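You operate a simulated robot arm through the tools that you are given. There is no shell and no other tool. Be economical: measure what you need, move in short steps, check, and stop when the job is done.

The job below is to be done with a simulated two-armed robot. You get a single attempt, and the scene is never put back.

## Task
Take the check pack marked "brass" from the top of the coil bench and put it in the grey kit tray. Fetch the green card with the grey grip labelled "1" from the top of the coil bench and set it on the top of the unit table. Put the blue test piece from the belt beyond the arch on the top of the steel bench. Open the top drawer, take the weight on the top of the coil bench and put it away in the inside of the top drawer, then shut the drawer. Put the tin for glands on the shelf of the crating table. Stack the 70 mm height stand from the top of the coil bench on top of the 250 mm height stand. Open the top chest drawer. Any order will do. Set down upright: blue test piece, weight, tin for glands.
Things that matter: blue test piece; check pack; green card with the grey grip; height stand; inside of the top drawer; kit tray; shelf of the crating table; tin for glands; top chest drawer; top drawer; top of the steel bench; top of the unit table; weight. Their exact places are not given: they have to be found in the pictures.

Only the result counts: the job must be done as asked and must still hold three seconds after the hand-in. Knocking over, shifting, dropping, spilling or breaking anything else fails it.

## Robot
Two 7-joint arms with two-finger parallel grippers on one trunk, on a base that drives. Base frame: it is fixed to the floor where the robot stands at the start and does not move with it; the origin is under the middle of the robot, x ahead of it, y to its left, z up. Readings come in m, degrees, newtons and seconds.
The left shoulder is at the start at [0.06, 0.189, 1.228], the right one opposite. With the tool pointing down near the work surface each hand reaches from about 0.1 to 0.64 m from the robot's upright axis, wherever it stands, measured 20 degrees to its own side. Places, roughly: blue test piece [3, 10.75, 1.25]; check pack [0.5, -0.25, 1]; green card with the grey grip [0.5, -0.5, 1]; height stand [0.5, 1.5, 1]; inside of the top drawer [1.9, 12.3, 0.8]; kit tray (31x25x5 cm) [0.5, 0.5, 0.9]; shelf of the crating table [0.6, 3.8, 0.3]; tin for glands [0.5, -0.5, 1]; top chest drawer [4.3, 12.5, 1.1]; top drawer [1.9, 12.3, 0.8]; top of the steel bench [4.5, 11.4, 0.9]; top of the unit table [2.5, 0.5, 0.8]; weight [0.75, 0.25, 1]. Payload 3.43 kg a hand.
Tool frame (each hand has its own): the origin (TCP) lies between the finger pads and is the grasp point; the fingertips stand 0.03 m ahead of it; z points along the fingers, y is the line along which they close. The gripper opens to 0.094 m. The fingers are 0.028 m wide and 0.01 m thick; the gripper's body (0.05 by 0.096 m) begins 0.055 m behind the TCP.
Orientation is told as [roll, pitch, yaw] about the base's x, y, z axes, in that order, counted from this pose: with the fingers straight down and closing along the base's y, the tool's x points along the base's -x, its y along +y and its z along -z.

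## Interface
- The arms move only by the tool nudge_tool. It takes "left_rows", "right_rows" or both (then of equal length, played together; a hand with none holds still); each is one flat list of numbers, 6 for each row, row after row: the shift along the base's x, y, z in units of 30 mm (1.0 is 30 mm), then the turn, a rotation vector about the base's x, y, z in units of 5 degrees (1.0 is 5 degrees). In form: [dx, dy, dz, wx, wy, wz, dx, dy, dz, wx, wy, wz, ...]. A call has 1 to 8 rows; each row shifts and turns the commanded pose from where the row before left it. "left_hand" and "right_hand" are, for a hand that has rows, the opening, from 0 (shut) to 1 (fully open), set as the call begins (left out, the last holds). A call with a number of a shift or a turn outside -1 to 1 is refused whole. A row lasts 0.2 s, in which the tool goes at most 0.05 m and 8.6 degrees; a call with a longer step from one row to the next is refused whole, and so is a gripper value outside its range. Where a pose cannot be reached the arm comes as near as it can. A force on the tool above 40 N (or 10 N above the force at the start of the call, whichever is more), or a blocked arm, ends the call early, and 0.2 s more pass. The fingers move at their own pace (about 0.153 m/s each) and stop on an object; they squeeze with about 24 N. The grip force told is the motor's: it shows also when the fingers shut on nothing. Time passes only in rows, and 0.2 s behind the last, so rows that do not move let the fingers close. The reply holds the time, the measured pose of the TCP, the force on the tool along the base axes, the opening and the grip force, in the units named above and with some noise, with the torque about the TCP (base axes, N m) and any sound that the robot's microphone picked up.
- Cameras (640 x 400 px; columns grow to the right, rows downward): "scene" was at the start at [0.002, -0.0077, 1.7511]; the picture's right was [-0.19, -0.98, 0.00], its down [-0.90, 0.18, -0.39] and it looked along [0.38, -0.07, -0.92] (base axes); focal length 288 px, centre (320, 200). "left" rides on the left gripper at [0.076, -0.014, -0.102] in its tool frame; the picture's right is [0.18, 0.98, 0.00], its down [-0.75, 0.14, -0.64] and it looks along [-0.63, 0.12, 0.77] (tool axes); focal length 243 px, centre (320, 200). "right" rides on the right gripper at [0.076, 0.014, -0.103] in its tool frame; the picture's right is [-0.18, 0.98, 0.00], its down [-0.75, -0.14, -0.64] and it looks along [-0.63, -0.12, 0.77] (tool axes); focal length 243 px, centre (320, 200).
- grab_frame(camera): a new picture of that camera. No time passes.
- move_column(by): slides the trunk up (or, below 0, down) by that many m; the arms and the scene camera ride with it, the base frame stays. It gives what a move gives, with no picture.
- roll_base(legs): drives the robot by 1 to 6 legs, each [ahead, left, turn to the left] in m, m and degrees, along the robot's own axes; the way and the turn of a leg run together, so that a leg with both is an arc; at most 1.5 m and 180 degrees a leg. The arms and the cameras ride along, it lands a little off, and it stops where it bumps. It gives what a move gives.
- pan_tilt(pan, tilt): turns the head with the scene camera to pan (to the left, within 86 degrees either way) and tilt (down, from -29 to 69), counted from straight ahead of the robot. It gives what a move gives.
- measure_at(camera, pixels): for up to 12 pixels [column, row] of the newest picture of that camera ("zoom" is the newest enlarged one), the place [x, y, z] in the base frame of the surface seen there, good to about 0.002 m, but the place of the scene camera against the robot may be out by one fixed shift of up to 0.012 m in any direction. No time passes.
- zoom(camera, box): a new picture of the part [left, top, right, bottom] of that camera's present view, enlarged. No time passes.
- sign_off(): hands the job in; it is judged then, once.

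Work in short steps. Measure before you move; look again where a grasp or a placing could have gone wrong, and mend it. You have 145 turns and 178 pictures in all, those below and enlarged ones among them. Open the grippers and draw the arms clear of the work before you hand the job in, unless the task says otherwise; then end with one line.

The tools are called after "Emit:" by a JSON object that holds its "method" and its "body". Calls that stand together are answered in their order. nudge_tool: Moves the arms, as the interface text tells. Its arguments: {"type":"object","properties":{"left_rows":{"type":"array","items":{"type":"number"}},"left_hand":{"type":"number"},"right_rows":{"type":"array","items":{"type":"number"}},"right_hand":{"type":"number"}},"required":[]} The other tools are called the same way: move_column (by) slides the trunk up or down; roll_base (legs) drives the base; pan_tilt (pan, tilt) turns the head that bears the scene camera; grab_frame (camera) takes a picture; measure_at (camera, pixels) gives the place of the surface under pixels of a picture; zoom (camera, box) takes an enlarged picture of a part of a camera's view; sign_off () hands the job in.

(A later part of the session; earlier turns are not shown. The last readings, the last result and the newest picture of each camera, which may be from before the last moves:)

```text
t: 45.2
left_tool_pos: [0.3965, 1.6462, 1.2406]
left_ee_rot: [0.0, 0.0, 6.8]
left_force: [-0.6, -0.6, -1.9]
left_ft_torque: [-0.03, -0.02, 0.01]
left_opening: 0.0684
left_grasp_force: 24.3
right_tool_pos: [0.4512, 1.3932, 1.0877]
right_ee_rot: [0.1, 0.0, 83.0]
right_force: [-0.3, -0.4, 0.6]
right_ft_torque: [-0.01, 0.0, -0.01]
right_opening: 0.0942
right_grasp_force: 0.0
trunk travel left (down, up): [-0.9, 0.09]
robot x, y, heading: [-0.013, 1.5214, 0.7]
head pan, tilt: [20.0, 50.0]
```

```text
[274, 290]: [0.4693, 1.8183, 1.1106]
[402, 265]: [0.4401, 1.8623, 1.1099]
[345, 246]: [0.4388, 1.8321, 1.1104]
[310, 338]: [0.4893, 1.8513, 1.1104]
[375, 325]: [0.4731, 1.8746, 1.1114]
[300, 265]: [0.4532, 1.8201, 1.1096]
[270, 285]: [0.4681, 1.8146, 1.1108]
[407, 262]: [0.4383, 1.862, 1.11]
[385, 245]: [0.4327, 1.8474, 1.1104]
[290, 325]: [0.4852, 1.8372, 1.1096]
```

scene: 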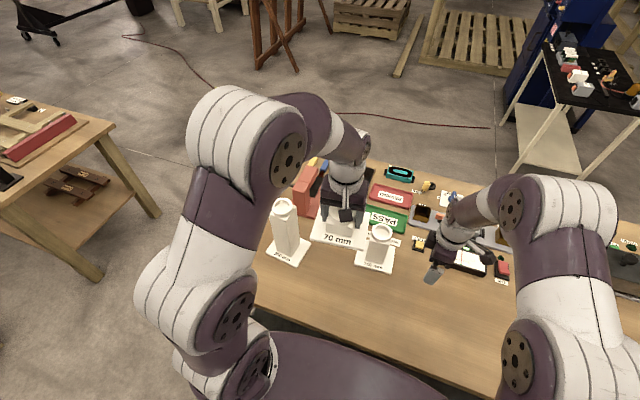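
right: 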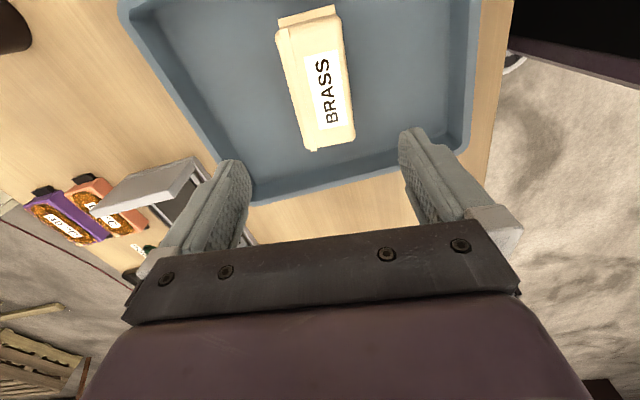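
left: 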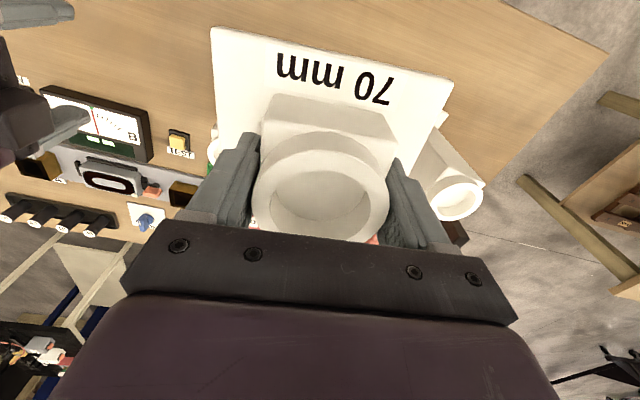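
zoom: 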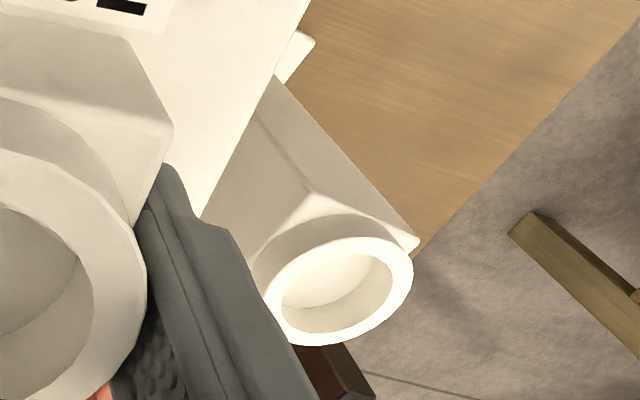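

Rim centre is (0.462,1.848), top 1.110. I move the small stand above it at the present height and check.

Emit:
{"method": "nudge_tool", "body": {"left_rows": [0.27, 0.84, 0, 0, 0, 0, 0.27, 0.84, 0, 0, 0, 0, 0.27, 0.84, 0, 0, 0, 0, 0.27, 0.84, 0, 0, 0, 0, 0.27, 0.84, 0, 0, 0, 0, 0.27, 0.84, 0, 0, 0, 0, 0.27, 0.84, 0, 0, 0, 0, 0.27, 0.84, 0, 0, 0, 0]}}

Emit:
{"method": "zoom", "body": {"camera": "scene", "box": [200, 120, 360, 270]}}

Emit:
{"method": "grab_frame", "body": {"camera": "left"}}

```text
t: 47.0
left_tool_pos: [0.4615, 1.8488, 1.2399]
left_ee_rot: [-0.1, 0.1, 6.8]
left_force: [0.2, 0.2, -2.3]
left_ft_torque: [0.02, 0.0, 0.01]
left_opening: 0.068
left_grasp_force: 24.1
right_tool_pos: [0.4508, 1.3933, 1.0884]
right_ee_rot: [0.1, 0.1, 83.2]
right_force: [0.2, 0.3, -0.2]
right_ft_torque: [0.01, 0.02, 0.01]
right_opening: 0.094
right_grasp_force: 0.1
trunk travel left (down, up): [-0.9, 0.09]
robot x, y, heading: [-0.0135, 1.5216, 0.6]
head pan, tilt: [20.0, 50.0]
```

```text
2.67 times, centred on (280, 195) of scene
```

zoom: 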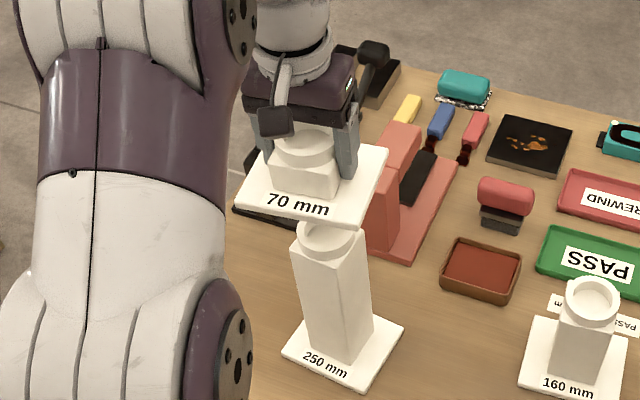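

```text
147 pictures are left
```

left: 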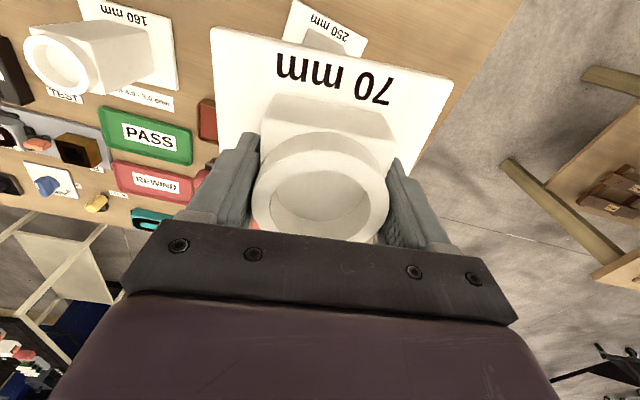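

Alignment looks good. I lower 78 mm to near contact and read the force.

Emit:
{"method": "nudge_tool", "body": {"left_rows": [0, 0, -0.9, 0, 0, 0, 0, 0, -0.8, 0, 0, 0, 0, 0, -0.5, 0, 0, 0, 0, 0, -0.3, 0, 0, 0, 0, 0, -0.1, 0, 0, 0, 0, 0, 0, 0, 0, 0]}}

Emit:
{"method": "zoom", "body": {"camera": "scene", "box": [220, 150, 340, 270]}}

```text
t: 48.4
left_tool_pos: [0.461, 1.8472, 1.1615]
left_ee_rot: [0.0, -0.1, 6.8]
left_force: [-0.4, -0.6, -2.1]
left_ft_torque: [0.0, -0.01, 0.0]
left_opening: 0.0683
left_grasp_force: 23.7
right_tool_pos: [0.4521, 1.3916, 1.0884]
right_ee_rot: [0.1, 0.1, 83.1]
right_force: [0.6, 0.0, -0.5]
right_ft_torque: [0.01, 0.0, 0.02]
right_opening: 0.094
right_grasp_force: 0.0
trunk travel left (down, up): [-0.9, 0.09]
robot x, y, heading: [-0.0141, 1.5234, 0.6]
head pan, tilt: [20.0, 50.0]
```

```text
3.33 times, centred on (280, 210) of scene
```

zoom: 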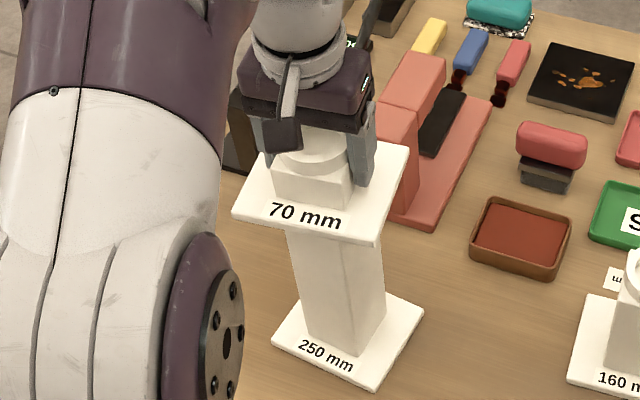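

Force is still only the weight. I lower in 1.5 mm steps until it touches.

Emit:
{"method": "nudge_tool", "body": {"left_rows": [0, 0, -0.05, 0, 0, 0, 0, 0, 0, 0, 0, 0]}}

Emit:
{"method": "nudge_tool", "body": {"left_rows": [0, 0, -0.05, 0, 0, 0, 0, 0, 0, 0, 0, 0]}}

Emit:
{"method": "nudge_tool", "body": {"left_rows": [0, 0, -0.05, 0, 0, 0, 0, 0, 0, 0, 0, 0]}}

```text
t: 49.0
left_tool_pos: [0.462, 1.8473, 1.1605]
left_ee_rot: [0.0, 0.0, 6.8]
left_force: [-0.1, 0.2, -2.6]
left_ft_torque: [0.02, 0.03, 0.0]
left_opening: 0.0682
left_grasp_force: 23.7
right_tool_pos: [0.4513, 1.3931, 1.0893]
right_ee_rot: [0.1, 0.0, 83.0]
right_force: [-0.7, 0.7, 0.1]
right_ft_torque: [0.0, -0.03, -0.02]
right_opening: 0.0938
right_grasp_force: 0.1
trunk travel left (down, up): [-0.9, 0.09]
robot x, y, heading: [-0.0147, 1.5246, 0.6]
head pan, tilt: [20.0, 50.0]
```

```text
t: 49.6
left_tool_pos: [0.4611, 1.8464, 1.1605]
left_ee_rot: [0.0, 0.0, 6.8]
left_force: [0.4, 0.6, 6.8]
left_ft_torque: [-0.05, 0.25, -0.03]
left_opening: 0.068
left_grasp_force: 24.4
right_tool_pos: [0.4513, 1.3929, 1.0884]
right_ee_rot: [0.0, 0.0, 83.1]
right_force: [0.5, -0.4, 0.6]
right_ft_torque: [-0.01, 0.01, 0.01]
right_opening: 0.0943
right_grasp_force: 0.0
trunk travel left (down, up): [-0.9, 0.09]
robot x, y, heading: [-0.0105, 1.5254, 0.7]
head pan, tilt: [20.0, 50.0]
```

```text
t: 50.2
left_tool_pos: [0.4611, 1.8474, 1.1597]
left_ee_rot: [0.1, -0.3, 6.7]
left_force: [2.2, 2.8, 19.2]
left_ft_torque: [0.07, 0.11, -0.13]
left_opening: 0.0686
left_grasp_force: 23.3
right_tool_pos: [0.4497, 1.3916, 1.0895]
right_ee_rot: [0.0, -0.1, 83.1]
right_force: [0.7, -1.2, -0.2]
right_ft_torque: [0.02, -0.02, 0.02]
right_opening: 0.0943
right_grasp_force: 0.1
trunk travel left (down, up): [-0.9, 0.09]
robot x, y, heading: [-0.0125, 1.5212, 0.6]
head pan, tilt: [20.0, 50.0]
```

It rests on the ring (19 N). I ease up slightly, release and lift straight up.

Emit:
{"method": "nudge_tool", "body": {"left_rows": [0, 0, 0.07, 0, 0, 0]}}

Emit:
{"method": "nudge_tool", "body": {"left_rows": [0, 0, 0, 0, 0, 0, 0, 0, 0, 0, 0, 0, 0, 0, 0, 0, 0, 0, 0, 0, 1, 0, 0, 0, 0, 0, 1, 0, 0, 0, 0, 0, 1, 0, 0, 0, 0, 0, 1, 0, 0, 0], "left_hand": 1}}

Emit:
{"method": "zoom", "body": {"camera": "scene", "box": [220, 120, 340, 270]}}

```text
t: 50.6
left_tool_pos: [0.4611, 1.8467, 1.1599]
left_ee_rot: [0.0, 0.0, 6.8]
left_force: [4.2, 2.7, 9.4]
left_ft_torque: [0.12, -0.5, 0.05]
left_opening: 0.0684
left_grasp_force: 23.9
right_tool_pos: [0.4507, 1.392, 1.0887]
right_ee_rot: [0.0, 0.0, 83.0]
right_force: [-0.4, -0.4, -0.3]
right_ft_torque: [0.01, -0.02, 0.01]
right_opening: 0.0939
right_grasp_force: 0.1
trunk travel left (down, up): [-0.9, 0.09]
robot x, y, heading: [-0.0112, 1.5257, 0.6]
head pan, tilt: [20.0, 50.0]
```

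```text
t: 52.2
left_tool_pos: [0.4469, 1.8431, 1.2609]
left_ee_rot: [0.0, 0.1, 6.8]
left_force: [0.2, -0.8, -0.5]
left_ft_torque: [-0.03, 0.01, 0.01]
left_opening: 0.0938
left_grasp_force: 0.1
left hand out of reach, approached as far as the arm can: row 7
right_tool_pos: [0.4513, 1.3921, 1.0887]
right_ee_rot: [0.0, 0.1, 83.1]
right_force: [-0.9, 0.4, 0.0]
right_ft_torque: [0.01, 0.0, 0.0]
right_opening: 0.0938
right_grasp_force: 0.0
trunk travel left (down, up): [-0.9, 0.09]
robot x, y, heading: [-0.0135, 1.5244, 0.7]
head pan, tilt: [20.0, 50.0]
```

```text
2.67 times, centred on (280, 195) of scene
```

zoom: 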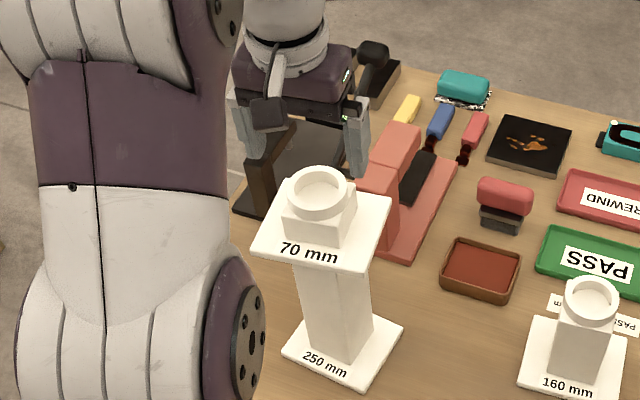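

The small stand sits on the tall one. I pull the left hand back over it and turn the right hand back, then drive away and along to the card and tin.

Emit:
{"method": "nudge_tool", "body": {"left_rows": [-0.2, -1, 0, 0, 0, 0, -0.2, -1, 0, 0, 0, 0, -0.2, -1, 0, 0, 0, 0, -0.2, -1, 0, 0, 0, 0, -0.2, -1, 0, 0, 0, 0, -0.2, -1, 0, 0, 0, -0.4, -0.2, -1, 0, 0, 0, -0.5, -0.2, -1, 0, 0, 0, -0.5], "right_rows": [0, 0, 0.3, 0, 0, -1, 0, 0, 0, 0, 0, -1, 0, 0, 0, 0, 0, -1, 0, 0, 0, 0, 0, -1, 0, 0, 0, 0, 0, -1, 0, 0, 0, 0, 0, -1, 0, 0, 0, 0, 0, -1, 0, 0, 0, 0, 0, -1]}}

Emit:
{"method": "roll_base", "body": {"legs": [[-0.4, 0, 0], [0, -1.04, -0.7], [0, -1.04, 0], [0.4, 0, 0]]}}

Emit:
{"method": "nudge_tool", "body": {"right_rows": [-0.4, 0.3, 0, 0, 0, -1, -0.4, 0.3, 0, 0, 0, -1, -0.4, 0.3, 0, 0, 0, -1, -0.4, 0.3, 0, 0, 0, -1, -0.4, 0.3, 0, 0, 0, -1, -0.4, 0.3, 0, 0, 0, -1, -0.4, 0, 0, 0, 0, -1, -0.4, 0, 0, 0, 0, -0.6]}}

Emit:
{"method": "grab_frame", "body": {"camera": "right"}}

Emit:
{"method": "grab_frame", "body": {"camera": "left"}}

```text
t: 54.0
left_tool_pos: [0.4012, 1.601, 1.262]
left_ee_rot: [0.1, 0.0, -0.3]
left_force: [0.4, 0.9, 0.3]
left_ft_torque: [0.03, 0.01, 0.01]
left_opening: 0.094
left_grasp_force: 0.0
right_tool_pos: [0.4519, 1.3933, 1.0968]
right_ee_rot: [0.1, 0.0, 43.0]
right_force: [0.1, 0.3, -0.6]
right_ft_torque: [0.01, -0.02, 0.0]
right_opening: 0.0939
right_grasp_force: 0.0
trunk travel left (down, up): [-0.9, 0.09]
robot x, y, heading: [-0.0165, 1.528, 0.4]
head pan, tilt: [20.0, 50.0]
```

```text
t: 68.5
left_tool_pos: [0.3787, -0.5009, 1.2636]
left_ee_rot: [0.0, -0.2, -1.6]
left_force: [0.3, -0.4, 0.0]
left_ft_torque: [0.04, 0.02, 0.0]
left_opening: 0.0941
left_grasp_force: 0.0
right_tool_pos: [0.4238, -0.712, 1.0981]
right_ee_rot: [0.0, 0.0, 41.7]
right_force: [-0.2, 0.5, 1.1]
right_ft_torque: [0.02, -0.05, 0.03]
right_opening: 0.094
right_grasp_force: 0.0
trunk travel left (down, up): [-0.9, 0.09]
robot x, y, heading: [-0.0376, -0.5712, -1.0]
head pan, tilt: [20.0, 50.0]
```

```text
t: 70.3
left_tool_pos: [0.3804, -0.4999, 1.2626]
left_ee_rot: [0.1, 0.0, -1.6]
left_force: [-0.1, -0.3, -0.1]
left_ft_torque: [0.0, 0.0, -0.05]
left_opening: 0.094
left_grasp_force: 0.1
right_tool_pos: [0.3279, -0.6556, 1.0969]
right_ee_rot: [-0.1, -0.1, 3.5]
right_force: [-0.6, -0.2, -0.6]
right_ft_torque: [-0.02, 0.0, 0.01]
right_opening: 0.0941
right_grasp_force: 0.1
trunk travel left (down, up): [-0.9, 0.09]
robot x, y, heading: [-0.0367, -0.5672, -1.0]
head pan, tilt: [20.0, 50.0]
```

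```text
144 pictures are left
```

right: 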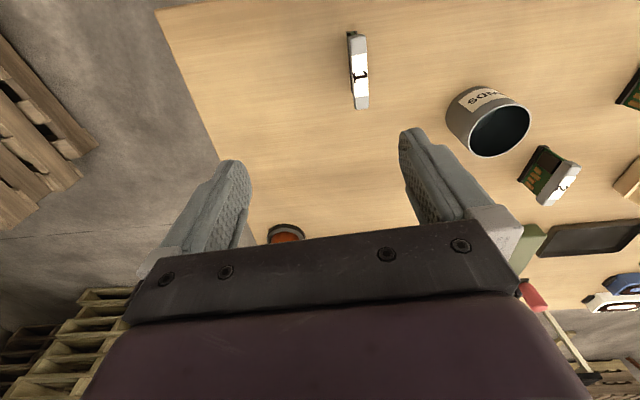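

```text
143 pictures are left
```

left: 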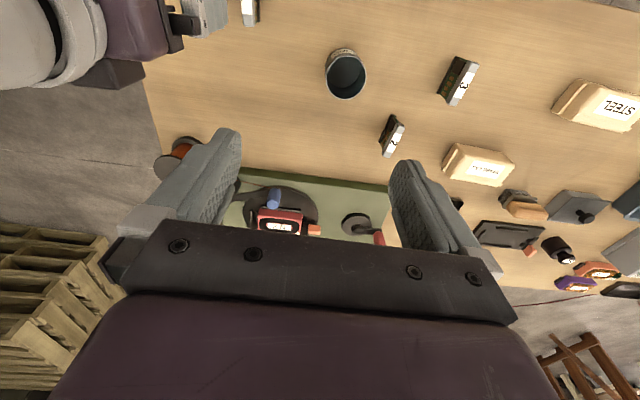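

Card grip seen at (357,70) right, tin at (345,75) left. I measure both.

Emit:
{"method": "measure_at", "body": {"camera": "right", "pixels": [[357, 35], [358, 60], [361, 104], [352, 50], [364, 50], [355, 95], [367, 95], [448, 118], [528, 122], [500, 92], [485, 155]]}}

Emit:
{"method": "measure_at", "body": {"camera": "left", "pixels": [[326, 75], [366, 78], [347, 54], [344, 99], [345, 78]]}}

Emit:
{"method": "zoom", "body": {"camera": "right", "box": [320, 20, 400, 120]}}

```text
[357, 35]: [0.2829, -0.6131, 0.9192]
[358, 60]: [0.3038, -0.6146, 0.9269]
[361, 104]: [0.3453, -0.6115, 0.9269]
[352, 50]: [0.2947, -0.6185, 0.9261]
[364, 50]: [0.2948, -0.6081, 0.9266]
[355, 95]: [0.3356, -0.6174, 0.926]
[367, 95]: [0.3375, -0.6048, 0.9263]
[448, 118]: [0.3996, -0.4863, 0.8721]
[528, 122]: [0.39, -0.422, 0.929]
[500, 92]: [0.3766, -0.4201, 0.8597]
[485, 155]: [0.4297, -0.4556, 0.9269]
```

```text
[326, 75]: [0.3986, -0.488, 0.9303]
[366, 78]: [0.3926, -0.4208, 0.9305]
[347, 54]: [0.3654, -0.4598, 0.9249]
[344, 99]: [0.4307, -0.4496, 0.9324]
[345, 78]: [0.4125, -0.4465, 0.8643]
```

```text
4.00 times, centred on (360, 70) of right
```

zoom: 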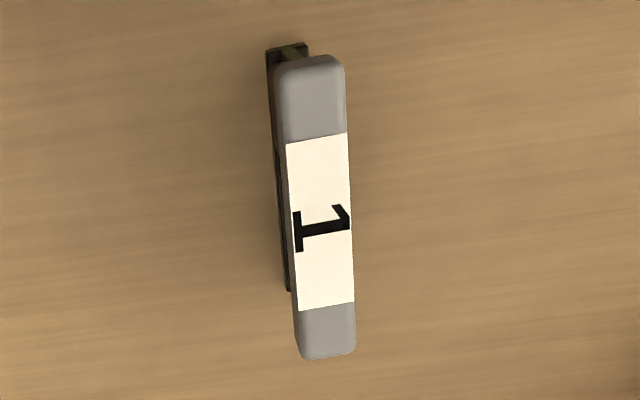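

The card is centred at (0.315,-0.612), yaw about 3°. I lower the right hand onto its grey grip; meanwhile the left hand tilts 40° for a later slanted tin grasp (needed to reach under the crating table).

Emit:
{"method": "nudge_tool", "body": {"right_rows": [-0.43, 0.73, 0, 0, 0, 0, 0, 0.73, -0.3, 0, 0, 0, 0, 0, -1, 0, 0, 0, 0, 0, -1, 0, 0, 0, 0, 0, -1, 0, 0, 0, 0, 0, -1, 0, 0, 0, 0, 0, -1, 0, 0, 0, 0, 0, -0.9, 0, 0, 0], "left_rows": [0, 0.3, 0, 0, -1, 0, 0, 0.3, 0, 0, -1, 0, 0, 0.3, 0, 0, -1, 0, 0, 0.3, 0, 0, -1, 0, 0, 0.3, 0, 0, -1, 0, 0, 0, 0, 0, -1, 0, 0, 0, 0, 0, -1, 0, 0, 0, 0, 0, -1, 0]}}

Emit:
{"method": "grab_frame", "body": {"camera": "right"}}

```text
t: 72.1
left_tool_pos: [0.3806, -0.4536, 1.2628]
left_ee_rot: [1.3, -39.9, -2.0]
left_force: [0.3, -0.1, -0.2]
left_ft_torque: [0.04, -0.03, -0.02]
left_opening: 0.0938
left_grasp_force: 0.2
right_tool_pos: [0.3171, -0.6128, 0.9123]
right_ee_rot: [0.0, 0.0, 3.6]
right_force: [-0.2, -0.2, 0.0]
right_ft_torque: [-0.01, 0.01, -0.02]
right_opening: 0.094
right_grasp_force: 0.0
trunk travel left (down, up): [-0.9, 0.09]
robot x, y, heading: [-0.0331, -0.5675, -1.0]
head pan, tilt: [20.0, 50.0]
```

```text
141 pictures are left
```

right: 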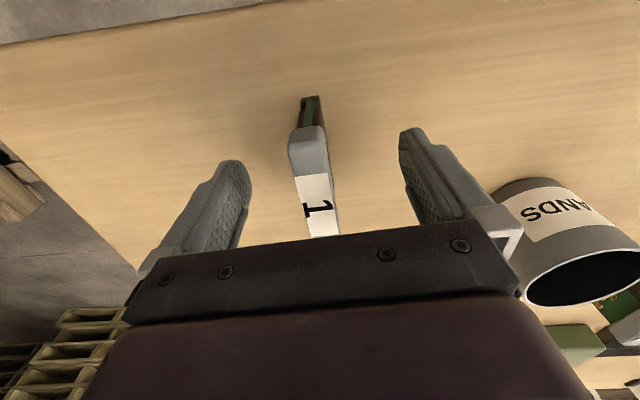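

The card grip is centred between the fingers. I close and lift it.

Emit:
{"method": "nudge_tool", "body": {"right_rows": [0, 0, 0, 0, 0, 0, 0, 0, 0, 0, 0, 0, 0, 0, 0, 0, 0, 0, 0, 0, 0, 0, 0, 0], "right_hand": 0}}

Emit:
{"method": "nudge_tool", "body": {"right_rows": [0, 0, 1, 0, 0, 0, 0, 0, 1, 0, 0, 0, 0, 0, 1, 0, 0, 0, 0, 0, 1, 0, 0, 0, 0, 0, 1, 0, 0, 0, 0, -0.6, 1, 0, 0, 0, 0, -0.9, 1, 0, 0, 0, 0, -1, 1, 0, 0, 0]}}

Emit:
{"method": "grab_frame", "body": {"camera": "right"}}

Emit:
{"method": "grab_frame", "body": {"camera": "left"}}

```text
t: 73.1
left_tool_pos: [0.3805, -0.4561, 1.2622]
left_ee_rot: [1.4, -40.1, -2.1]
left_force: [0.2, -0.8, -0.4]
left_ft_torque: [0.0, -0.03, -0.03]
left_opening: 0.0942
left_grasp_force: 0.1
right_tool_pos: [0.3162, -0.6133, 0.9125]
right_ee_rot: [0.0, 0.0, 3.6]
right_force: [-0.8, 0.0, -1.3]
right_ft_torque: [0.05, -0.01, -0.02]
right_opening: 0.02
right_grasp_force: 24.2
trunk travel left (down, up): [-0.9, 0.09]
robot x, y, heading: [-0.0355, -0.5666, -0.8]
head pan, tilt: [20.0, 50.0]
```

```text
t: 74.9
left_tool_pos: [0.3796, -0.456, 1.2625]
left_ee_rot: [1.4, -40.1, -2.3]
left_force: [-0.4, -0.6, -0.5]
left_ft_torque: [0.03, -0.04, -0.01]
left_opening: 0.0938
left_grasp_force: 0.2
right_tool_pos: [0.3158, -0.69, 1.151]
right_ee_rot: [0.1, -0.1, 3.6]
right_force: [0.2, -0.9, -0.2]
right_ft_torque: [-0.04, -0.02, 0.01]
right_opening: 0.02
right_grasp_force: 23.9
trunk travel left (down, up): [-0.9, 0.09]
robot x, y, heading: [-0.0358, -0.5673, -0.7]
head pan, tilt: [20.0, 50.0]
```

```text
140 pictures are left
```

right: 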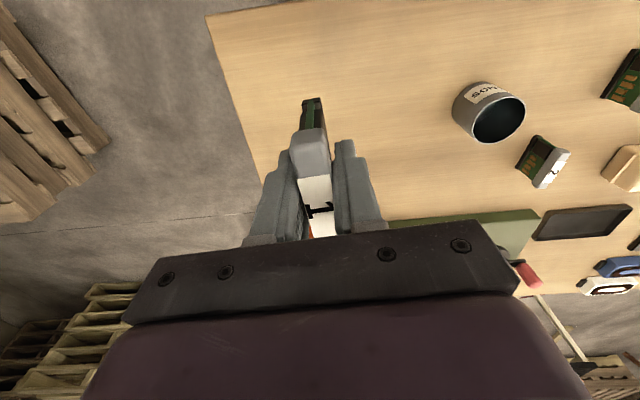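

```text
139 pictures are left
```

left: 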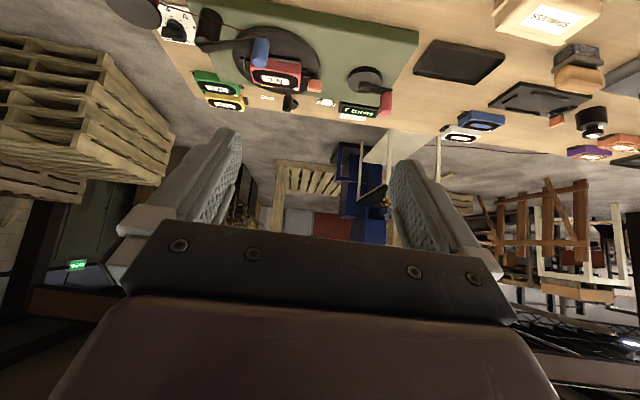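

The card is held. Now the left hand descends, tilted, toward the tin; I stop above and check.

Emit:
{"method": "nudge_tool", "body": {"left_rows": [0.3, 0, -1, 0, -0.5, 0, 0.27, 0.05, -1, 0, -0.5, 0, 0, 0, -1, 0, 0, 0, 0, 0, -1, 0, 0, 0, 0, 0, -1, 0, 0, 0, 0, 0, -1, 0, 0, 0, 0, 0, -1, 0, 0, 0, 0, 0, -1, 0, 0, 0]}}

Emit:
{"method": "grab_frame", "body": {"camera": "left"}}

Emit:
{"method": "pan_tilt", "body": {"pan": 0, "tilt": 58}}

Emit:
{"method": "grab_frame", "body": {"camera": "scene"}}

```text
t: 76.7
left_tool_pos: [0.3976, -0.4561, 1.0212]
left_ee_rot: [2.4, -44.7, -2.7]
left_force: [-0.3, 0.1, 0.0]
left_ft_torque: [0.01, 0.02, 0.02]
left_opening: 0.0938
left_grasp_force: 0.0
right_tool_pos: [0.3172, -0.6879, 1.1489]
right_ee_rot: [0.0, 0.0, 3.6]
right_force: [-0.3, -0.2, -1.1]
right_ft_torque: [-0.01, 0.02, -0.06]
right_opening: 0.0197
right_grasp_force: 23.9
trunk travel left (down, up): [-0.9, 0.09]
robot x, y, heading: [-0.0327, -0.5708, -1.1]
head pan, tilt: [20.0, 50.0]
```

```text
138 pictures are left
```

left: 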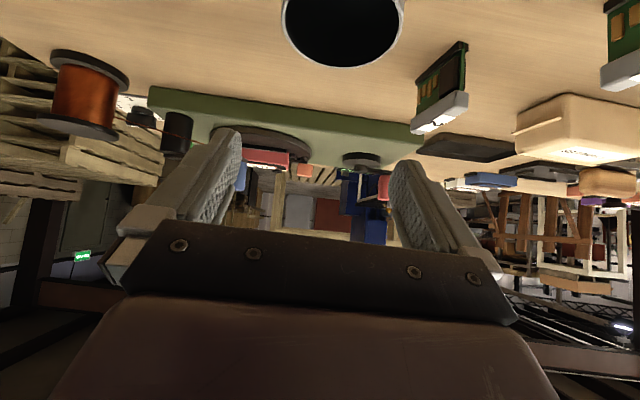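

```text
t: 77.5
left_tool_pos: [0.397, -0.4564, 1.0223]
left_ee_rot: [2.4, -44.8, -2.8]
left_force: [0.4, -0.4, 0.9]
left_ft_torque: [0.0, 0.01, -0.04]
left_opening: 0.0942
left_grasp_force: 0.1
right_tool_pos: [0.3153, -0.6879, 1.1498]
right_ee_rot: [0.0, 0.1, 3.6]
right_force: [-0.8, -0.1, -1.3]
right_ft_torque: [0.01, -0.02, -0.02]
right_opening: 0.0197
right_grasp_force: 23.6
trunk travel left (down, up): [-0.9, 0.09]
robot x, y, heading: [-0.0353, -0.5669, -0.9]
head pan, tilt: [0.0, 58.0]
```

```text
137 pictures are left
```

scene: 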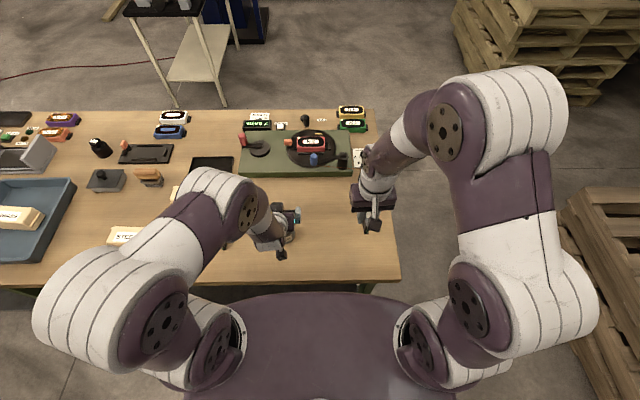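

The hand is over the tin (image (343,20)), clear of neighbours. I lower 120 mm and close.

Emit:
{"method": "nudge_tool", "body": {"left_rows": [0, 0.05, -1, 0, 0, 0, 0, 0, -1, 0, 0, 0, 0, 0, -1, 0, 0, 0, 0, 0, -1, 0, 0, 0]}}

Emit:
{"method": "grab_frame", "body": {"camera": "left"}}

Emit:
{"method": "zoom", "body": {"camera": "scene", "box": [210, 170, 330, 270]}}

```text
t: 78.5
left_tool_pos: [0.4211, -0.471, 0.9081]
left_ee_rot: [2.2, -44.9, -2.7]
left_force: [0.9, 0.2, 2.0]
left_ft_torque: [-0.03, 0.14, -0.02]
left_opening: 0.094
left_grasp_force: 0.0
left hand out of reach, approached as far as the arm can: row 1, 2, 3
right_tool_pos: [0.3154, -0.6893, 1.1496]
right_ee_rot: [-0.1, 0.1, 3.7]
right_force: [-0.1, -0.3, -1.2]
right_ft_torque: [0.0, -0.02, -0.05]
right_opening: 0.0197
right_grasp_force: 23.6
trunk travel left (down, up): [-0.9, 0.09]
robot x, y, heading: [-0.0328, -0.5705, -0.9]
head pan, tilt: [0.0, 58.0]
```

```text
136 pictures are left
```

left: 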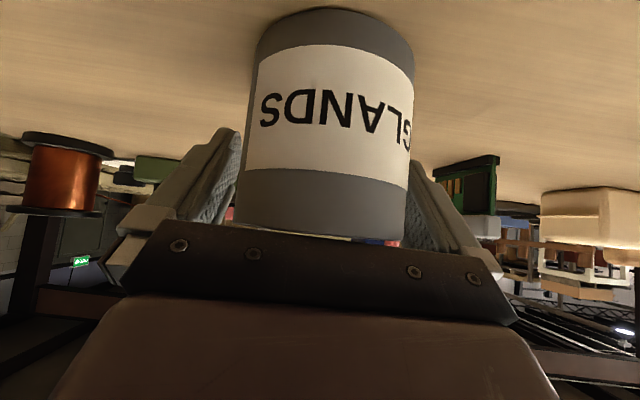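

```text
4.00 times, centred on (270, 220) of scene
```

zoom: 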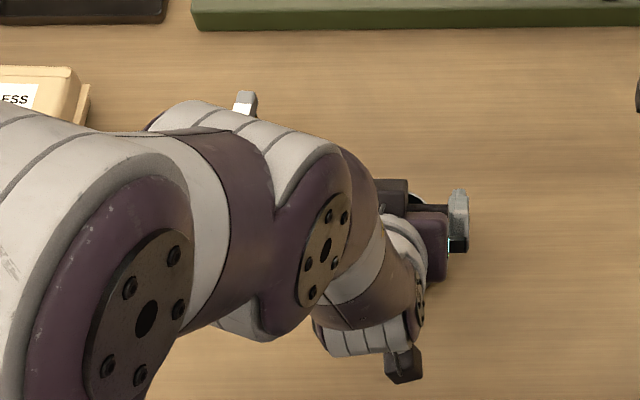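

The left arm could not fold this far (TCP at (0.421,-0.471) instead of (0.397,-0.455)). I raise again, back the base by 0.15 m, and re-measure the tin.

Emit:
{"method": "nudge_tool", "body": {"left_rows": [0, 0, 1, 0, 0, 0, 0, 0, 1, 0, 0, 0, 0, 0, 1, 0, 0, 0, 0, 0, 1, 0, 0, 0, 0, 0, 1, 0, 0, 0]}}

Emit:
{"method": "roll_base", "body": {"legs": [[-0.13, -0.02, 0]]}}

Emit:
{"method": "grab_frame", "body": {"camera": "left"}}

Emit:
{"method": "grab_frame", "body": {"camera": "scene"}}

```text
t: 79.7
left_tool_pos: [0.418, -0.4711, 1.0614]
left_ee_rot: [1.7, -45.0, -2.3]
left_force: [0.0, -0.4, -0.8]
left_ft_torque: [-0.03, -0.01, 0.03]
left_opening: 0.094
left_grasp_force: 0.0
right_tool_pos: [0.3152, -0.6883, 1.1504]
right_ee_rot: [0.0, 0.0, 3.5]
right_force: [-0.1, -0.5, -0.8]
right_ft_torque: [-0.01, -0.03, -0.02]
right_opening: 0.0196
right_grasp_force: 23.7
trunk travel left (down, up): [-0.9, 0.09]
robot x, y, heading: [-0.0357, -0.5713, -1.0]
head pan, tilt: [0.0, 58.0]
```

```text
t: 81.0
left_tool_pos: [0.2899, -0.4898, 1.0605]
left_ee_rot: [1.6, -44.8, -2.4]
left_force: [0.1, 0.1, -0.4]
left_ft_torque: [0.01, 0.02, 0.03]
left_opening: 0.0938
left_grasp_force: 0.0
right_tool_pos: [0.1868, -0.7068, 1.1488]
right_ee_rot: [0.0, 0.1, 3.5]
right_force: [-0.1, 0.1, -0.2]
right_ft_torque: [0.01, 0.03, -0.04]
right_opening: 0.0199
right_grasp_force: 24.0
trunk travel left (down, up): [-0.9, 0.09]
robot x, y, heading: [-0.1654, -0.5859, -0.9]
head pan, tilt: [0.0, 58.0]
```

```text
134 pictures are left
```

left: 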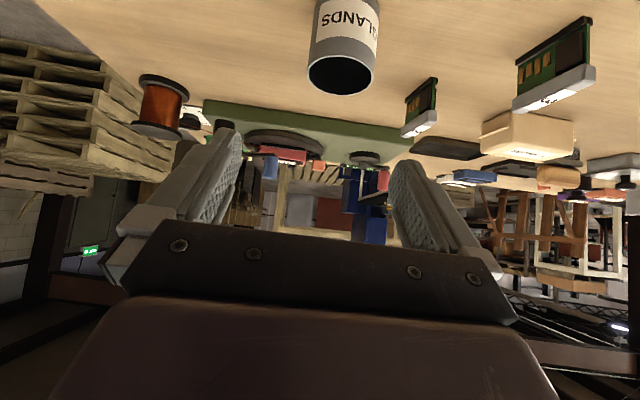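

```text
133 pictures are left
```

scene: 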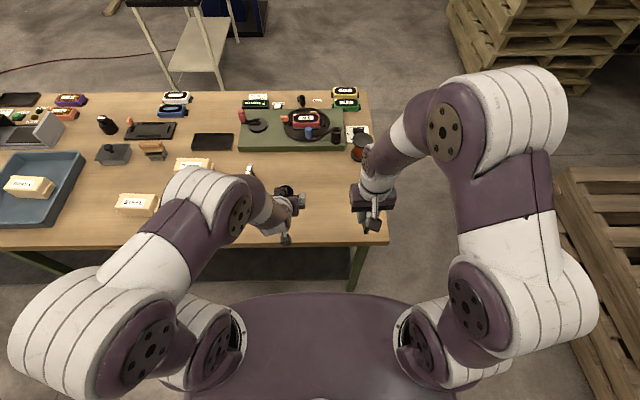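

Emit:
{"method": "measure_at", "body": {"camera": "left", "pixels": [[310, 72], [374, 70], [341, 55], [341, 93], [340, 45], [313, 30], [380, 20]]}}

```text
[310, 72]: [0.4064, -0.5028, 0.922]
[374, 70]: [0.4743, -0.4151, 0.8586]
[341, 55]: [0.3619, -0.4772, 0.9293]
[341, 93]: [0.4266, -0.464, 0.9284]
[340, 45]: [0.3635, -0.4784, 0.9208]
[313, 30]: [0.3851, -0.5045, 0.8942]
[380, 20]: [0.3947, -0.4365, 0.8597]
```

The tin is now centred near (0.395,-0.471). With the base back, I move over it and lower.

Emit:
{"method": "nudge_tool", "body": {"left_rows": [1, 0.2, 0, 0, 0, 0, 1, 0.2, 0, 0, 0, 0, 1, 0.2, -0.3, 0, 0, 0, 0.5, 0.03, -1, 0, 0, 0, 0, 0, -1, 0, 0, 0, 0, 0, -1, 0, 0, 0, 0, 0, -1, 0, 0, 0, 0, 0, -0.95, 0, 0, 0]}}

Emit:
{"method": "grab_frame", "body": {"camera": "left"}}

```text
t: 82.8
left_tool_pos: [0.3961, -0.4688, 0.9035]
left_ee_rot: [1.7, -45.0, -2.4]
left_force: [0.0, 0.2, -0.7]
left_ft_torque: [-0.01, 0.04, -0.01]
left_opening: 0.0942
left_grasp_force: 0.0
right_tool_pos: [0.1853, -0.7077, 1.1487]
right_ee_rot: [0.0, 0.0, 3.4]
right_force: [1.0, 0.3, -0.9]
right_ft_torque: [-0.02, -0.02, -0.01]
right_opening: 0.0199
right_grasp_force: 23.6
trunk travel left (down, up): [-0.9, 0.09]
robot x, y, heading: [-0.1655, -0.5848, -1.1]
head pan, tilt: [0.0, 58.0]
```

```text
132 pictures are left
```

left: 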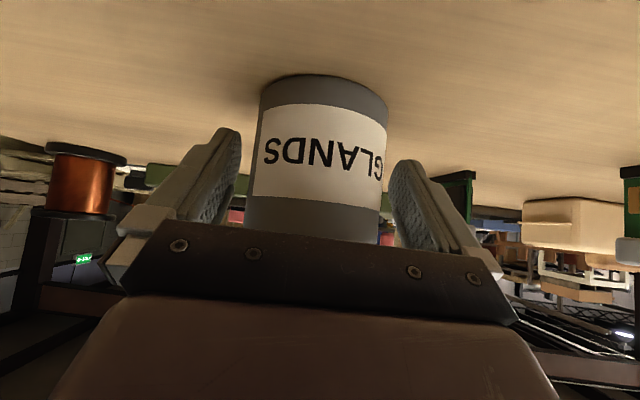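

The tin is between the fingers. I close and lift it.

Emit:
{"method": "nudge_tool", "body": {"left_rows": [0, 0, 0, 0, 0, 0, 0, 0, 0, 0, 0, 0, 0, 0, 0, 0, 0, 0, 0, 0, 0, 0, 0, 0], "left_hand": 0}}

Emit:
{"method": "nudge_tool", "body": {"left_rows": [0, 0, 1, 0, 0, 0, 0, 0, 1, 0, 0, 0, 0, 0, 1, 0, 0, 0, 0, 0, 1, 0, 0, 0, 0, 0, 1, 0, 0, 0, 0, 0, 1, 0, 0, 0, 0, 0, 1, 0, 0, 0]}}

Emit:
{"method": "grab_frame", "body": {"camera": "left"}}

```text
t: 83.8
left_tool_pos: [0.3948, -0.4691, 0.9036]
left_ee_rot: [1.7, -45.0, -2.4]
left_force: [0.4, 0.4, -0.7]
left_ft_torque: [0.04, 0.01, -0.03]
left_opening: 0.071
left_grasp_force: 24.2
right_tool_pos: [0.1846, -0.7066, 1.1504]
right_ee_rot: [0.0, 0.0, 3.5]
right_force: [-0.2, -0.8, -0.7]
right_ft_torque: [-0.02, -0.01, -0.01]
right_opening: 0.02
right_grasp_force: 24.0
trunk travel left (down, up): [-0.9, 0.09]
robot x, y, heading: [-0.1625, -0.5835, -0.8]
head pan, tilt: [0.0, 58.0]
```

```text
t: 85.4
left_tool_pos: [0.3939, -0.4705, 1.1133]
left_ee_rot: [1.7, -45.1, -2.5]
left_force: [0.1, 0.6, -0.6]
left_ft_torque: [0.01, 0.03, -0.02]
left_opening: 0.0712
left_grasp_force: 24.1
right_tool_pos: [0.1833, -0.7068, 1.1503]
right_ee_rot: [0.0, 0.0, 3.4]
right_force: [-0.4, 0.1, -1.3]
right_ft_torque: [-0.03, 0.0, 0.02]
right_opening: 0.0201
right_grasp_force: 24.5
trunk travel left (down, up): [-0.9, 0.09]
robot x, y, heading: [-0.1679, -0.5875, -1.1]
head pan, tilt: [0.0, 58.0]
```

```text
131 pictures are left
```

left: 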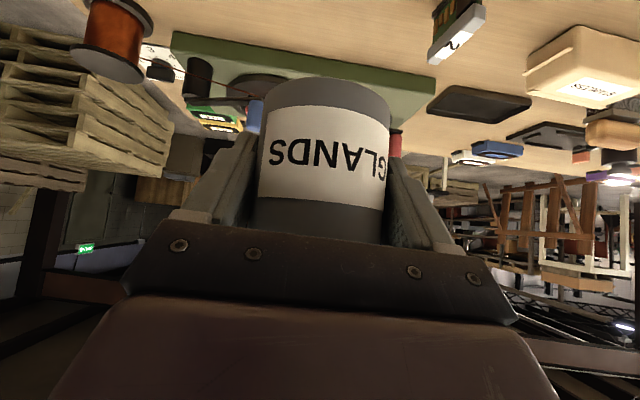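

The tin is held. Before driving round the bench I measure the bench's ends, the pallets on the right and the unit table.

Emit:
{"method": "measure_at", "body": {"camera": "scene", "pixels": [[388, 240], [368, 92], [560, 170], [620, 330], [455, 10], [480, 70], [575, 80], [230, 80], [170, 75], [540, 120], [560, 320]]}}

Emit:
{"method": "pan_tilt", "body": {"pan": 15, "tilt": 25}}

Emit:
{"method": "grab_frame", "body": {"camera": "scene"}}

Emit:
{"method": "pan_tilt", "body": {"pan": -40, "tilt": 25}}

Emit:
{"method": "grab_frame", "body": {"camera": "scene"}}

```text
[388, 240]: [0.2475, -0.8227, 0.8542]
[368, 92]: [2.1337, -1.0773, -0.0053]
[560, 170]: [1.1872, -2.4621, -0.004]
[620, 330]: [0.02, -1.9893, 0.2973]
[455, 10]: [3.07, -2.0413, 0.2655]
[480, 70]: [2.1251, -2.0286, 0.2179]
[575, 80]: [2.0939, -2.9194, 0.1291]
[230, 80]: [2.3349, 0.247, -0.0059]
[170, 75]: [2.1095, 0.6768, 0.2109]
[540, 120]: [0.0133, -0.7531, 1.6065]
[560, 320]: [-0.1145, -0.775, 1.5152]
```

```text
t: 86.4
left_tool_pos: [0.3942, -0.4703, 1.1144]
left_ee_rot: [1.6, -45.0, -2.4]
left_force: [-0.3, -0.7, -1.2]
left_ft_torque: [-0.01, 0.02, 0.01]
left_opening: 0.0714
left_grasp_force: 24.3
right_tool_pos: [0.1837, -0.7078, 1.1495]
right_ee_rot: [0.0, 0.1, 3.5]
right_force: [1.0, 0.4, -1.1]
right_ft_torque: [-0.02, 0.02, 0.0]
right_opening: 0.0199
right_grasp_force: 24.4
trunk travel left (down, up): [-0.9, 0.09]
robot x, y, heading: [-0.1656, -0.5886, -1.1]
head pan, tilt: [15.0, 25.0]
```

```text
130 pictures are left
```

scene: 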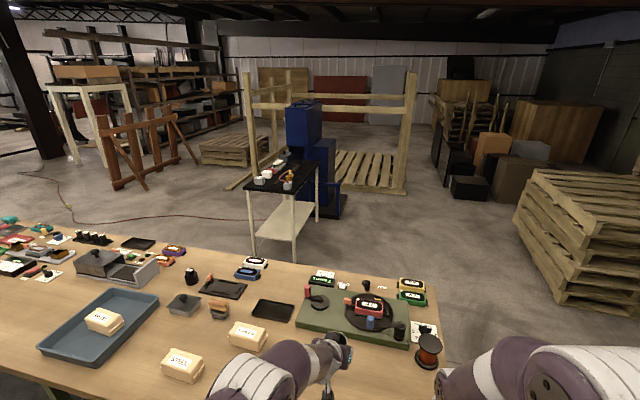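

```text
t: 87.6
left_tool_pos: [0.3946, -0.4699, 1.1137]
left_ee_rot: [1.5, -45.0, -2.4]
left_force: [0.3, -0.1, -0.5]
left_ft_torque: [0.02, -0.02, 0.0]
left_opening: 0.071
left_grasp_force: 24.3
right_tool_pos: [0.185, -0.7071, 1.15]
right_ee_rot: [-0.1, 0.2, 3.5]
right_force: [-0.1, 0.8, -1.3]
right_ft_torque: [0.01, 0.03, -0.01]
right_opening: 0.0197
right_grasp_force: 24.1
trunk travel left (down, up): [-0.9, 0.09]
robot x, y, heading: [-0.1681, -0.5862, -1.0]
head pan, tilt: [-40.0, 25.0]
```

```text
129 pictures are left
```

scene: 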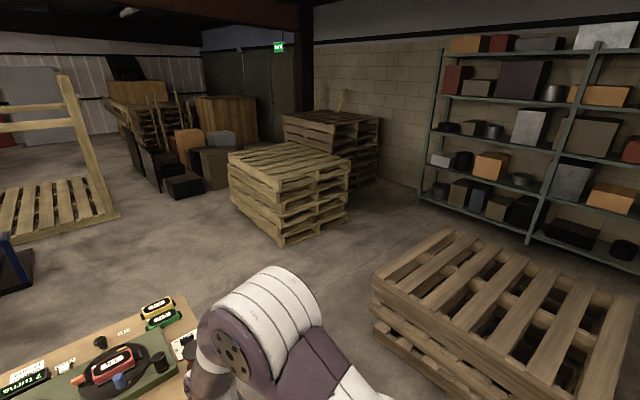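

I measure the gap to the pallets and the unit table's corners.

Emit:
{"method": "measure_at", "body": {"camera": "scene", "pixels": [[378, 282], [376, 300], [385, 340], [450, 395], [445, 232], [283, 240], [235, 190], [235, 165], [195, 330]]}}

Emit:
{"method": "pan_tilt", "body": {"pan": 22, "tilt": 25}}

Emit:
{"method": "zoom", "body": {"camera": "scene", "box": [260, 130, 420, 280]}}

```text
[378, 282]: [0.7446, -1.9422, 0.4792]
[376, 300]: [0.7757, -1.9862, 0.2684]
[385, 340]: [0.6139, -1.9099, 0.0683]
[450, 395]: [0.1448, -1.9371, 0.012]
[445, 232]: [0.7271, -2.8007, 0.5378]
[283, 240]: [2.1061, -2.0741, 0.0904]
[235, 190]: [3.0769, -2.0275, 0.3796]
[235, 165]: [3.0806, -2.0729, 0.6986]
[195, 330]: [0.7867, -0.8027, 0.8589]
```

```text
t: 89.0
left_tool_pos: [0.394, -0.4703, 1.1138]
left_ee_rot: [1.6, -45.0, -2.4]
left_force: [0.3, 0.7, -1.3]
left_ft_torque: [0.01, -0.02, -0.02]
left_opening: 0.0715
left_grasp_force: 23.8
right_tool_pos: [0.1857, -0.7068, 1.1498]
right_ee_rot: [0.0, 0.1, 3.4]
right_force: [0.3, -0.7, -0.6]
right_ft_torque: [0.01, 0.04, 0.02]
right_opening: 0.0197
right_grasp_force: 23.8
trunk travel left (down, up): [-0.9, 0.09]
robot x, y, heading: [-0.1694, -0.5857, -0.8]
head pan, tilt: [22.0, 25.0]
```

```text
2.67 times, centred on (340, 205) of scene
```

zoom: 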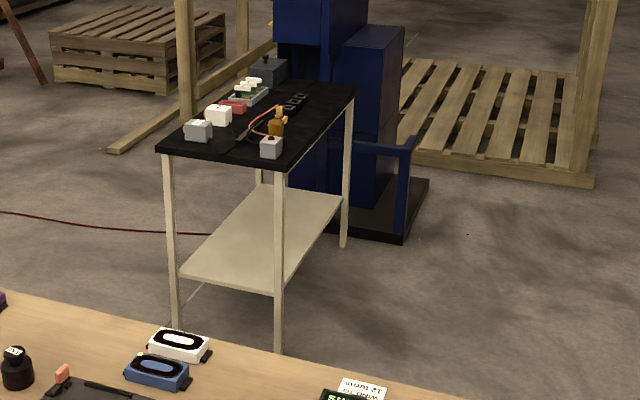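

Emit:
{"method": "measure_at", "body": {"camera": "zoom", "pixels": [[165, 145], [283, 158], [355, 88], [255, 85], [300, 130], [325, 105], [230, 145], [198, 128], [270, 140], [420, 185], [405, 235], [340, 110]]}}

```text
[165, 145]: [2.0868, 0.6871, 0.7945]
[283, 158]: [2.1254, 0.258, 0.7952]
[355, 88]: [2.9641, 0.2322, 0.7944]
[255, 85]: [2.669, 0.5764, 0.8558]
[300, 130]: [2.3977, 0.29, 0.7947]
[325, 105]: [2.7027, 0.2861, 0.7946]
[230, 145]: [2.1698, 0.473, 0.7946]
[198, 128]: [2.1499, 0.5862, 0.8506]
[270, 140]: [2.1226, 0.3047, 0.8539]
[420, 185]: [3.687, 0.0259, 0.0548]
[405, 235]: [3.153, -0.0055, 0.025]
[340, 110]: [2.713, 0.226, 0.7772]
```

The unit table is x 2.09–2.96, y 0.23–0.69, top z≈0.80. I drive round the bench's right end (gap 1.1 m) and turn to face it from the -y side.

Emit:
{"method": "roll_base", "body": {"legs": [[-0.35, 0, 1], [0, -0.75, 0], [1.4, 0, 0], [0.6, 0, 0], [1.0, 0.45, 0], [0, 0, 90]]}}

Emit:
{"method": "pan_tilt", "body": {"pan": 0, "tilt": 35}}

Emit:
{"method": "grab_frame", "body": {"camera": "scene"}}

```text
t: 113.3
left_tool_pos: [2.3831, -0.357, 1.1141]
left_ee_rot: [1.7, -45.0, 85.3]
left_force: [0.4, 0.4, -1.0]
left_ft_torque: [-0.02, 0.01, -0.03]
left_opening: 0.0709
left_grasp_force: 24.3
right_tool_pos: [2.6117, -0.5767, 1.1498]
right_ee_rot: [0.0, -0.1, 91.2]
right_force: [0.4, 0.1, -0.1]
right_ft_torque: [-0.04, -0.03, 0.01]
right_opening: 0.0199
right_grasp_force: 24.0
trunk travel left (down, up): [-0.9, 0.09]
robot x, y, heading: [2.4753, -0.9214, 86.5]
head pan, tilt: [22.0, 25.0]
```

```text
t: 114.2
left_tool_pos: [2.3829, -0.3574, 1.1136]
left_ee_rot: [1.6, -45.0, 85.3]
left_force: [0.2, -0.8, -1.3]
left_ft_torque: [-0.05, -0.01, 0.0]
left_opening: 0.0709
left_grasp_force: 23.6
right_tool_pos: [2.612, -0.576, 1.1505]
right_ee_rot: [-0.1, 0.0, 91.1]
right_force: [0.6, -0.5, -0.9]
right_ft_torque: [-0.02, -0.01, 0.02]
right_opening: 0.0199
right_grasp_force: 23.5
trunk travel left (down, up): [-0.9, 0.09]
robot x, y, heading: [2.4754, -0.922, 86.8]
head pan, tilt: [0.0, 35.0]
```

```text
127 pictures are left
```

scene: 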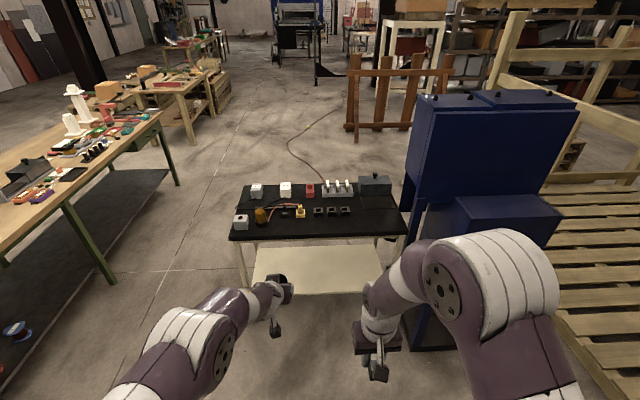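

Emit:
{"method": "measure_at", "body": {"camera": "scene", "pixels": [[231, 238], [405, 232], [360, 230], [380, 215], [300, 235], [420, 330], [412, 250], [420, 130], [346, 212], [450, 345]]}}

Emit:
{"method": "zoom", "body": {"camera": "scene", "box": [220, 160, 440, 300]}}

```text
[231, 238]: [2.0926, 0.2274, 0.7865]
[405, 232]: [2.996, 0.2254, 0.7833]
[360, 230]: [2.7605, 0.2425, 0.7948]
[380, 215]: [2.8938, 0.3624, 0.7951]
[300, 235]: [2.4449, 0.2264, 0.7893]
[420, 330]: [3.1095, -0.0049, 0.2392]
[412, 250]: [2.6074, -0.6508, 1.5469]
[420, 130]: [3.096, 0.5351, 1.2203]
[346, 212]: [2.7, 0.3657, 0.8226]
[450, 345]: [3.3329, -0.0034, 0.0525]
```

```text
2.86 times, centred on (330, 230) of scene
```

zoom: 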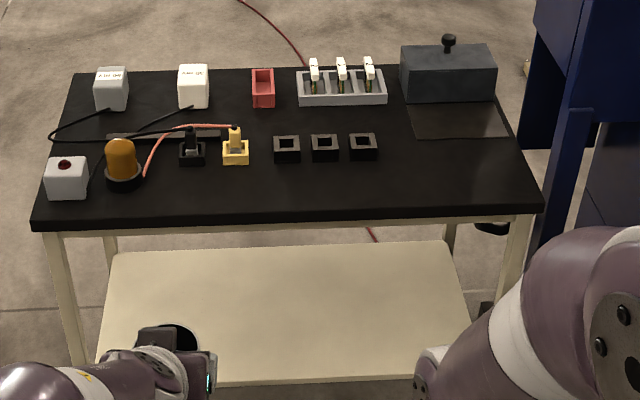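

The table's right front area around (2.84,0.31) is free. I drive up so that the right hand can reach it.

Emit:
{"method": "roll_base", "body": {"legs": [[0.74, -0.12, 3.3]]}}

Emit:
{"method": "grab_frame", "body": {"camera": "right"}}

```text
t: 118.2
left_tool_pos: [2.4899, 0.3677, 1.1136]
left_ee_rot: [1.6, -45.0, 88.6]
left_force: [0.9, -0.3, -1.4]
left_ft_torque: [0.0, 0.0, 0.04]
left_opening: 0.0706
left_grasp_force: 23.6
right_tool_pos: [2.7329, 0.1627, 1.1505]
right_ee_rot: [-0.1, 0.0, 94.6]
right_force: [0.1, -0.3, -0.5]
right_ft_torque: [0.01, 0.01, -0.01]
right_opening: 0.0196
right_grasp_force: 24.3
trunk travel left (down, up): [-0.9, 0.09]
robot x, y, heading: [2.6162, -0.1894, 90.0]
head pan, tilt: [0.0, 35.0]
```

```text
125 pictures are left
```

right: 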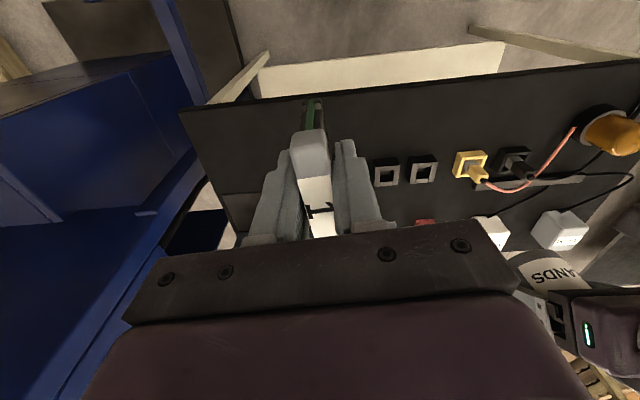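

Emit:
{"method": "measure_at", "body": {"camera": "right", "pixels": [[385, 170], [376, 183], [422, 168], [200, 110], [250, 150], [240, 130], [350, 110], [240, 190]]}}

```text
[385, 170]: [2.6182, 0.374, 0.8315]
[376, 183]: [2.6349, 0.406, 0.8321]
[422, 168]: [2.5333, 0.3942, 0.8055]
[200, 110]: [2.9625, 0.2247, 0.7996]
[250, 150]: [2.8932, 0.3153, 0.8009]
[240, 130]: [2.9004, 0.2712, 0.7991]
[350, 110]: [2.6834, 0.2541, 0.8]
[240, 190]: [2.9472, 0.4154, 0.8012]
```

Table z=0.800. I move the card over (2.82,0.31) then lower to TCP z≈0.853.

Emit:
{"method": "nudge_tool", "body": {"right_rows": [0.5, 0.82, 0, 0, 0, 0, 0.5, 0.82, 0, 0, 0, 0, 0.5, 0.82, 0, 0, 0, 0, 0.5, 0.82, 0, 0, 0, 0, 0.5, 0.82, 0, 0, 0, 0, 0.4, 0.8, 0, 0, 0, 0, 0, 0, -1, 0, 0, 0, 0, 0, -1, 0, 0, 0]}}

Emit:
{"method": "nudge_tool", "body": {"right_rows": [0, 0, -1, 0, 0, 0, 0, 0, -1, 0, 0, 0, 0, 0, -1, 0, 0, 0, 0, 0, -1, 0, 0, 0, 0, 0, -1, 0, 0, 0, 0, 0, -1, 0, 0, 0, 0, 0, -1, 0, 0, 0]}}

Emit:
{"method": "grab_frame", "body": {"camera": "right"}}

```text
t: 120.0
left_tool_pos: [2.4914, 0.3691, 1.1128]
left_ee_rot: [1.7, -44.9, 88.6]
left_force: [0.0, 0.0, -1.3]
left_ft_torque: [-0.01, -0.03, -0.04]
left_opening: 0.0707
left_grasp_force: 24.2
right_tool_pos: [2.8205, 0.3112, 1.0907]
right_ee_rot: [0.0, 0.0, 94.7]
right_force: [1.4, -0.4, -1.1]
right_ft_torque: [-0.04, 0.02, -0.01]
right_opening: 0.0195
right_grasp_force: 24.2
trunk travel left (down, up): [-0.9, 0.09]
robot x, y, heading: [2.619, -0.1897, 89.9]
head pan, tilt: [0.0, 35.0]
```

```text
t: 121.6
left_tool_pos: [2.4926, 0.3689, 1.1131]
left_ee_rot: [1.7, -44.8, 88.6]
left_force: [-0.7, 0.2, -0.6]
left_ft_torque: [0.01, 0.0, -0.04]
left_opening: 0.0707
left_grasp_force: 24.1
right_tool_pos: [2.8198, 0.3116, 0.8775]
right_ee_rot: [0.1, 0.0, 94.6]
right_force: [0.2, 0.1, -0.5]
right_ft_torque: [0.0, 0.01, -0.01]
right_opening: 0.0197
right_grasp_force: 24.0
trunk travel left (down, up): [-0.9, 0.09]
robot x, y, heading: [2.6169, -0.192, 89.9]
head pan, tilt: [0.0, 35.0]
```

```text
124 pictures are left
```

right: 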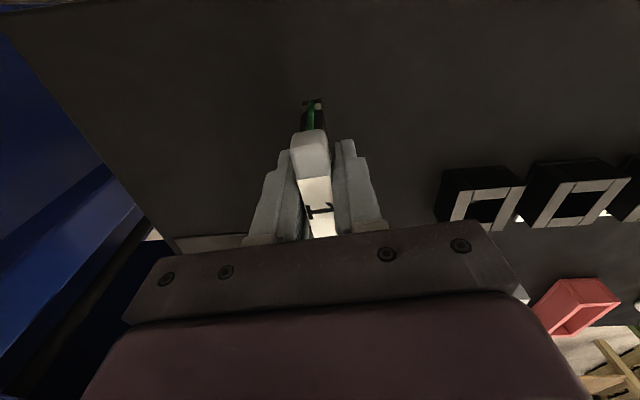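

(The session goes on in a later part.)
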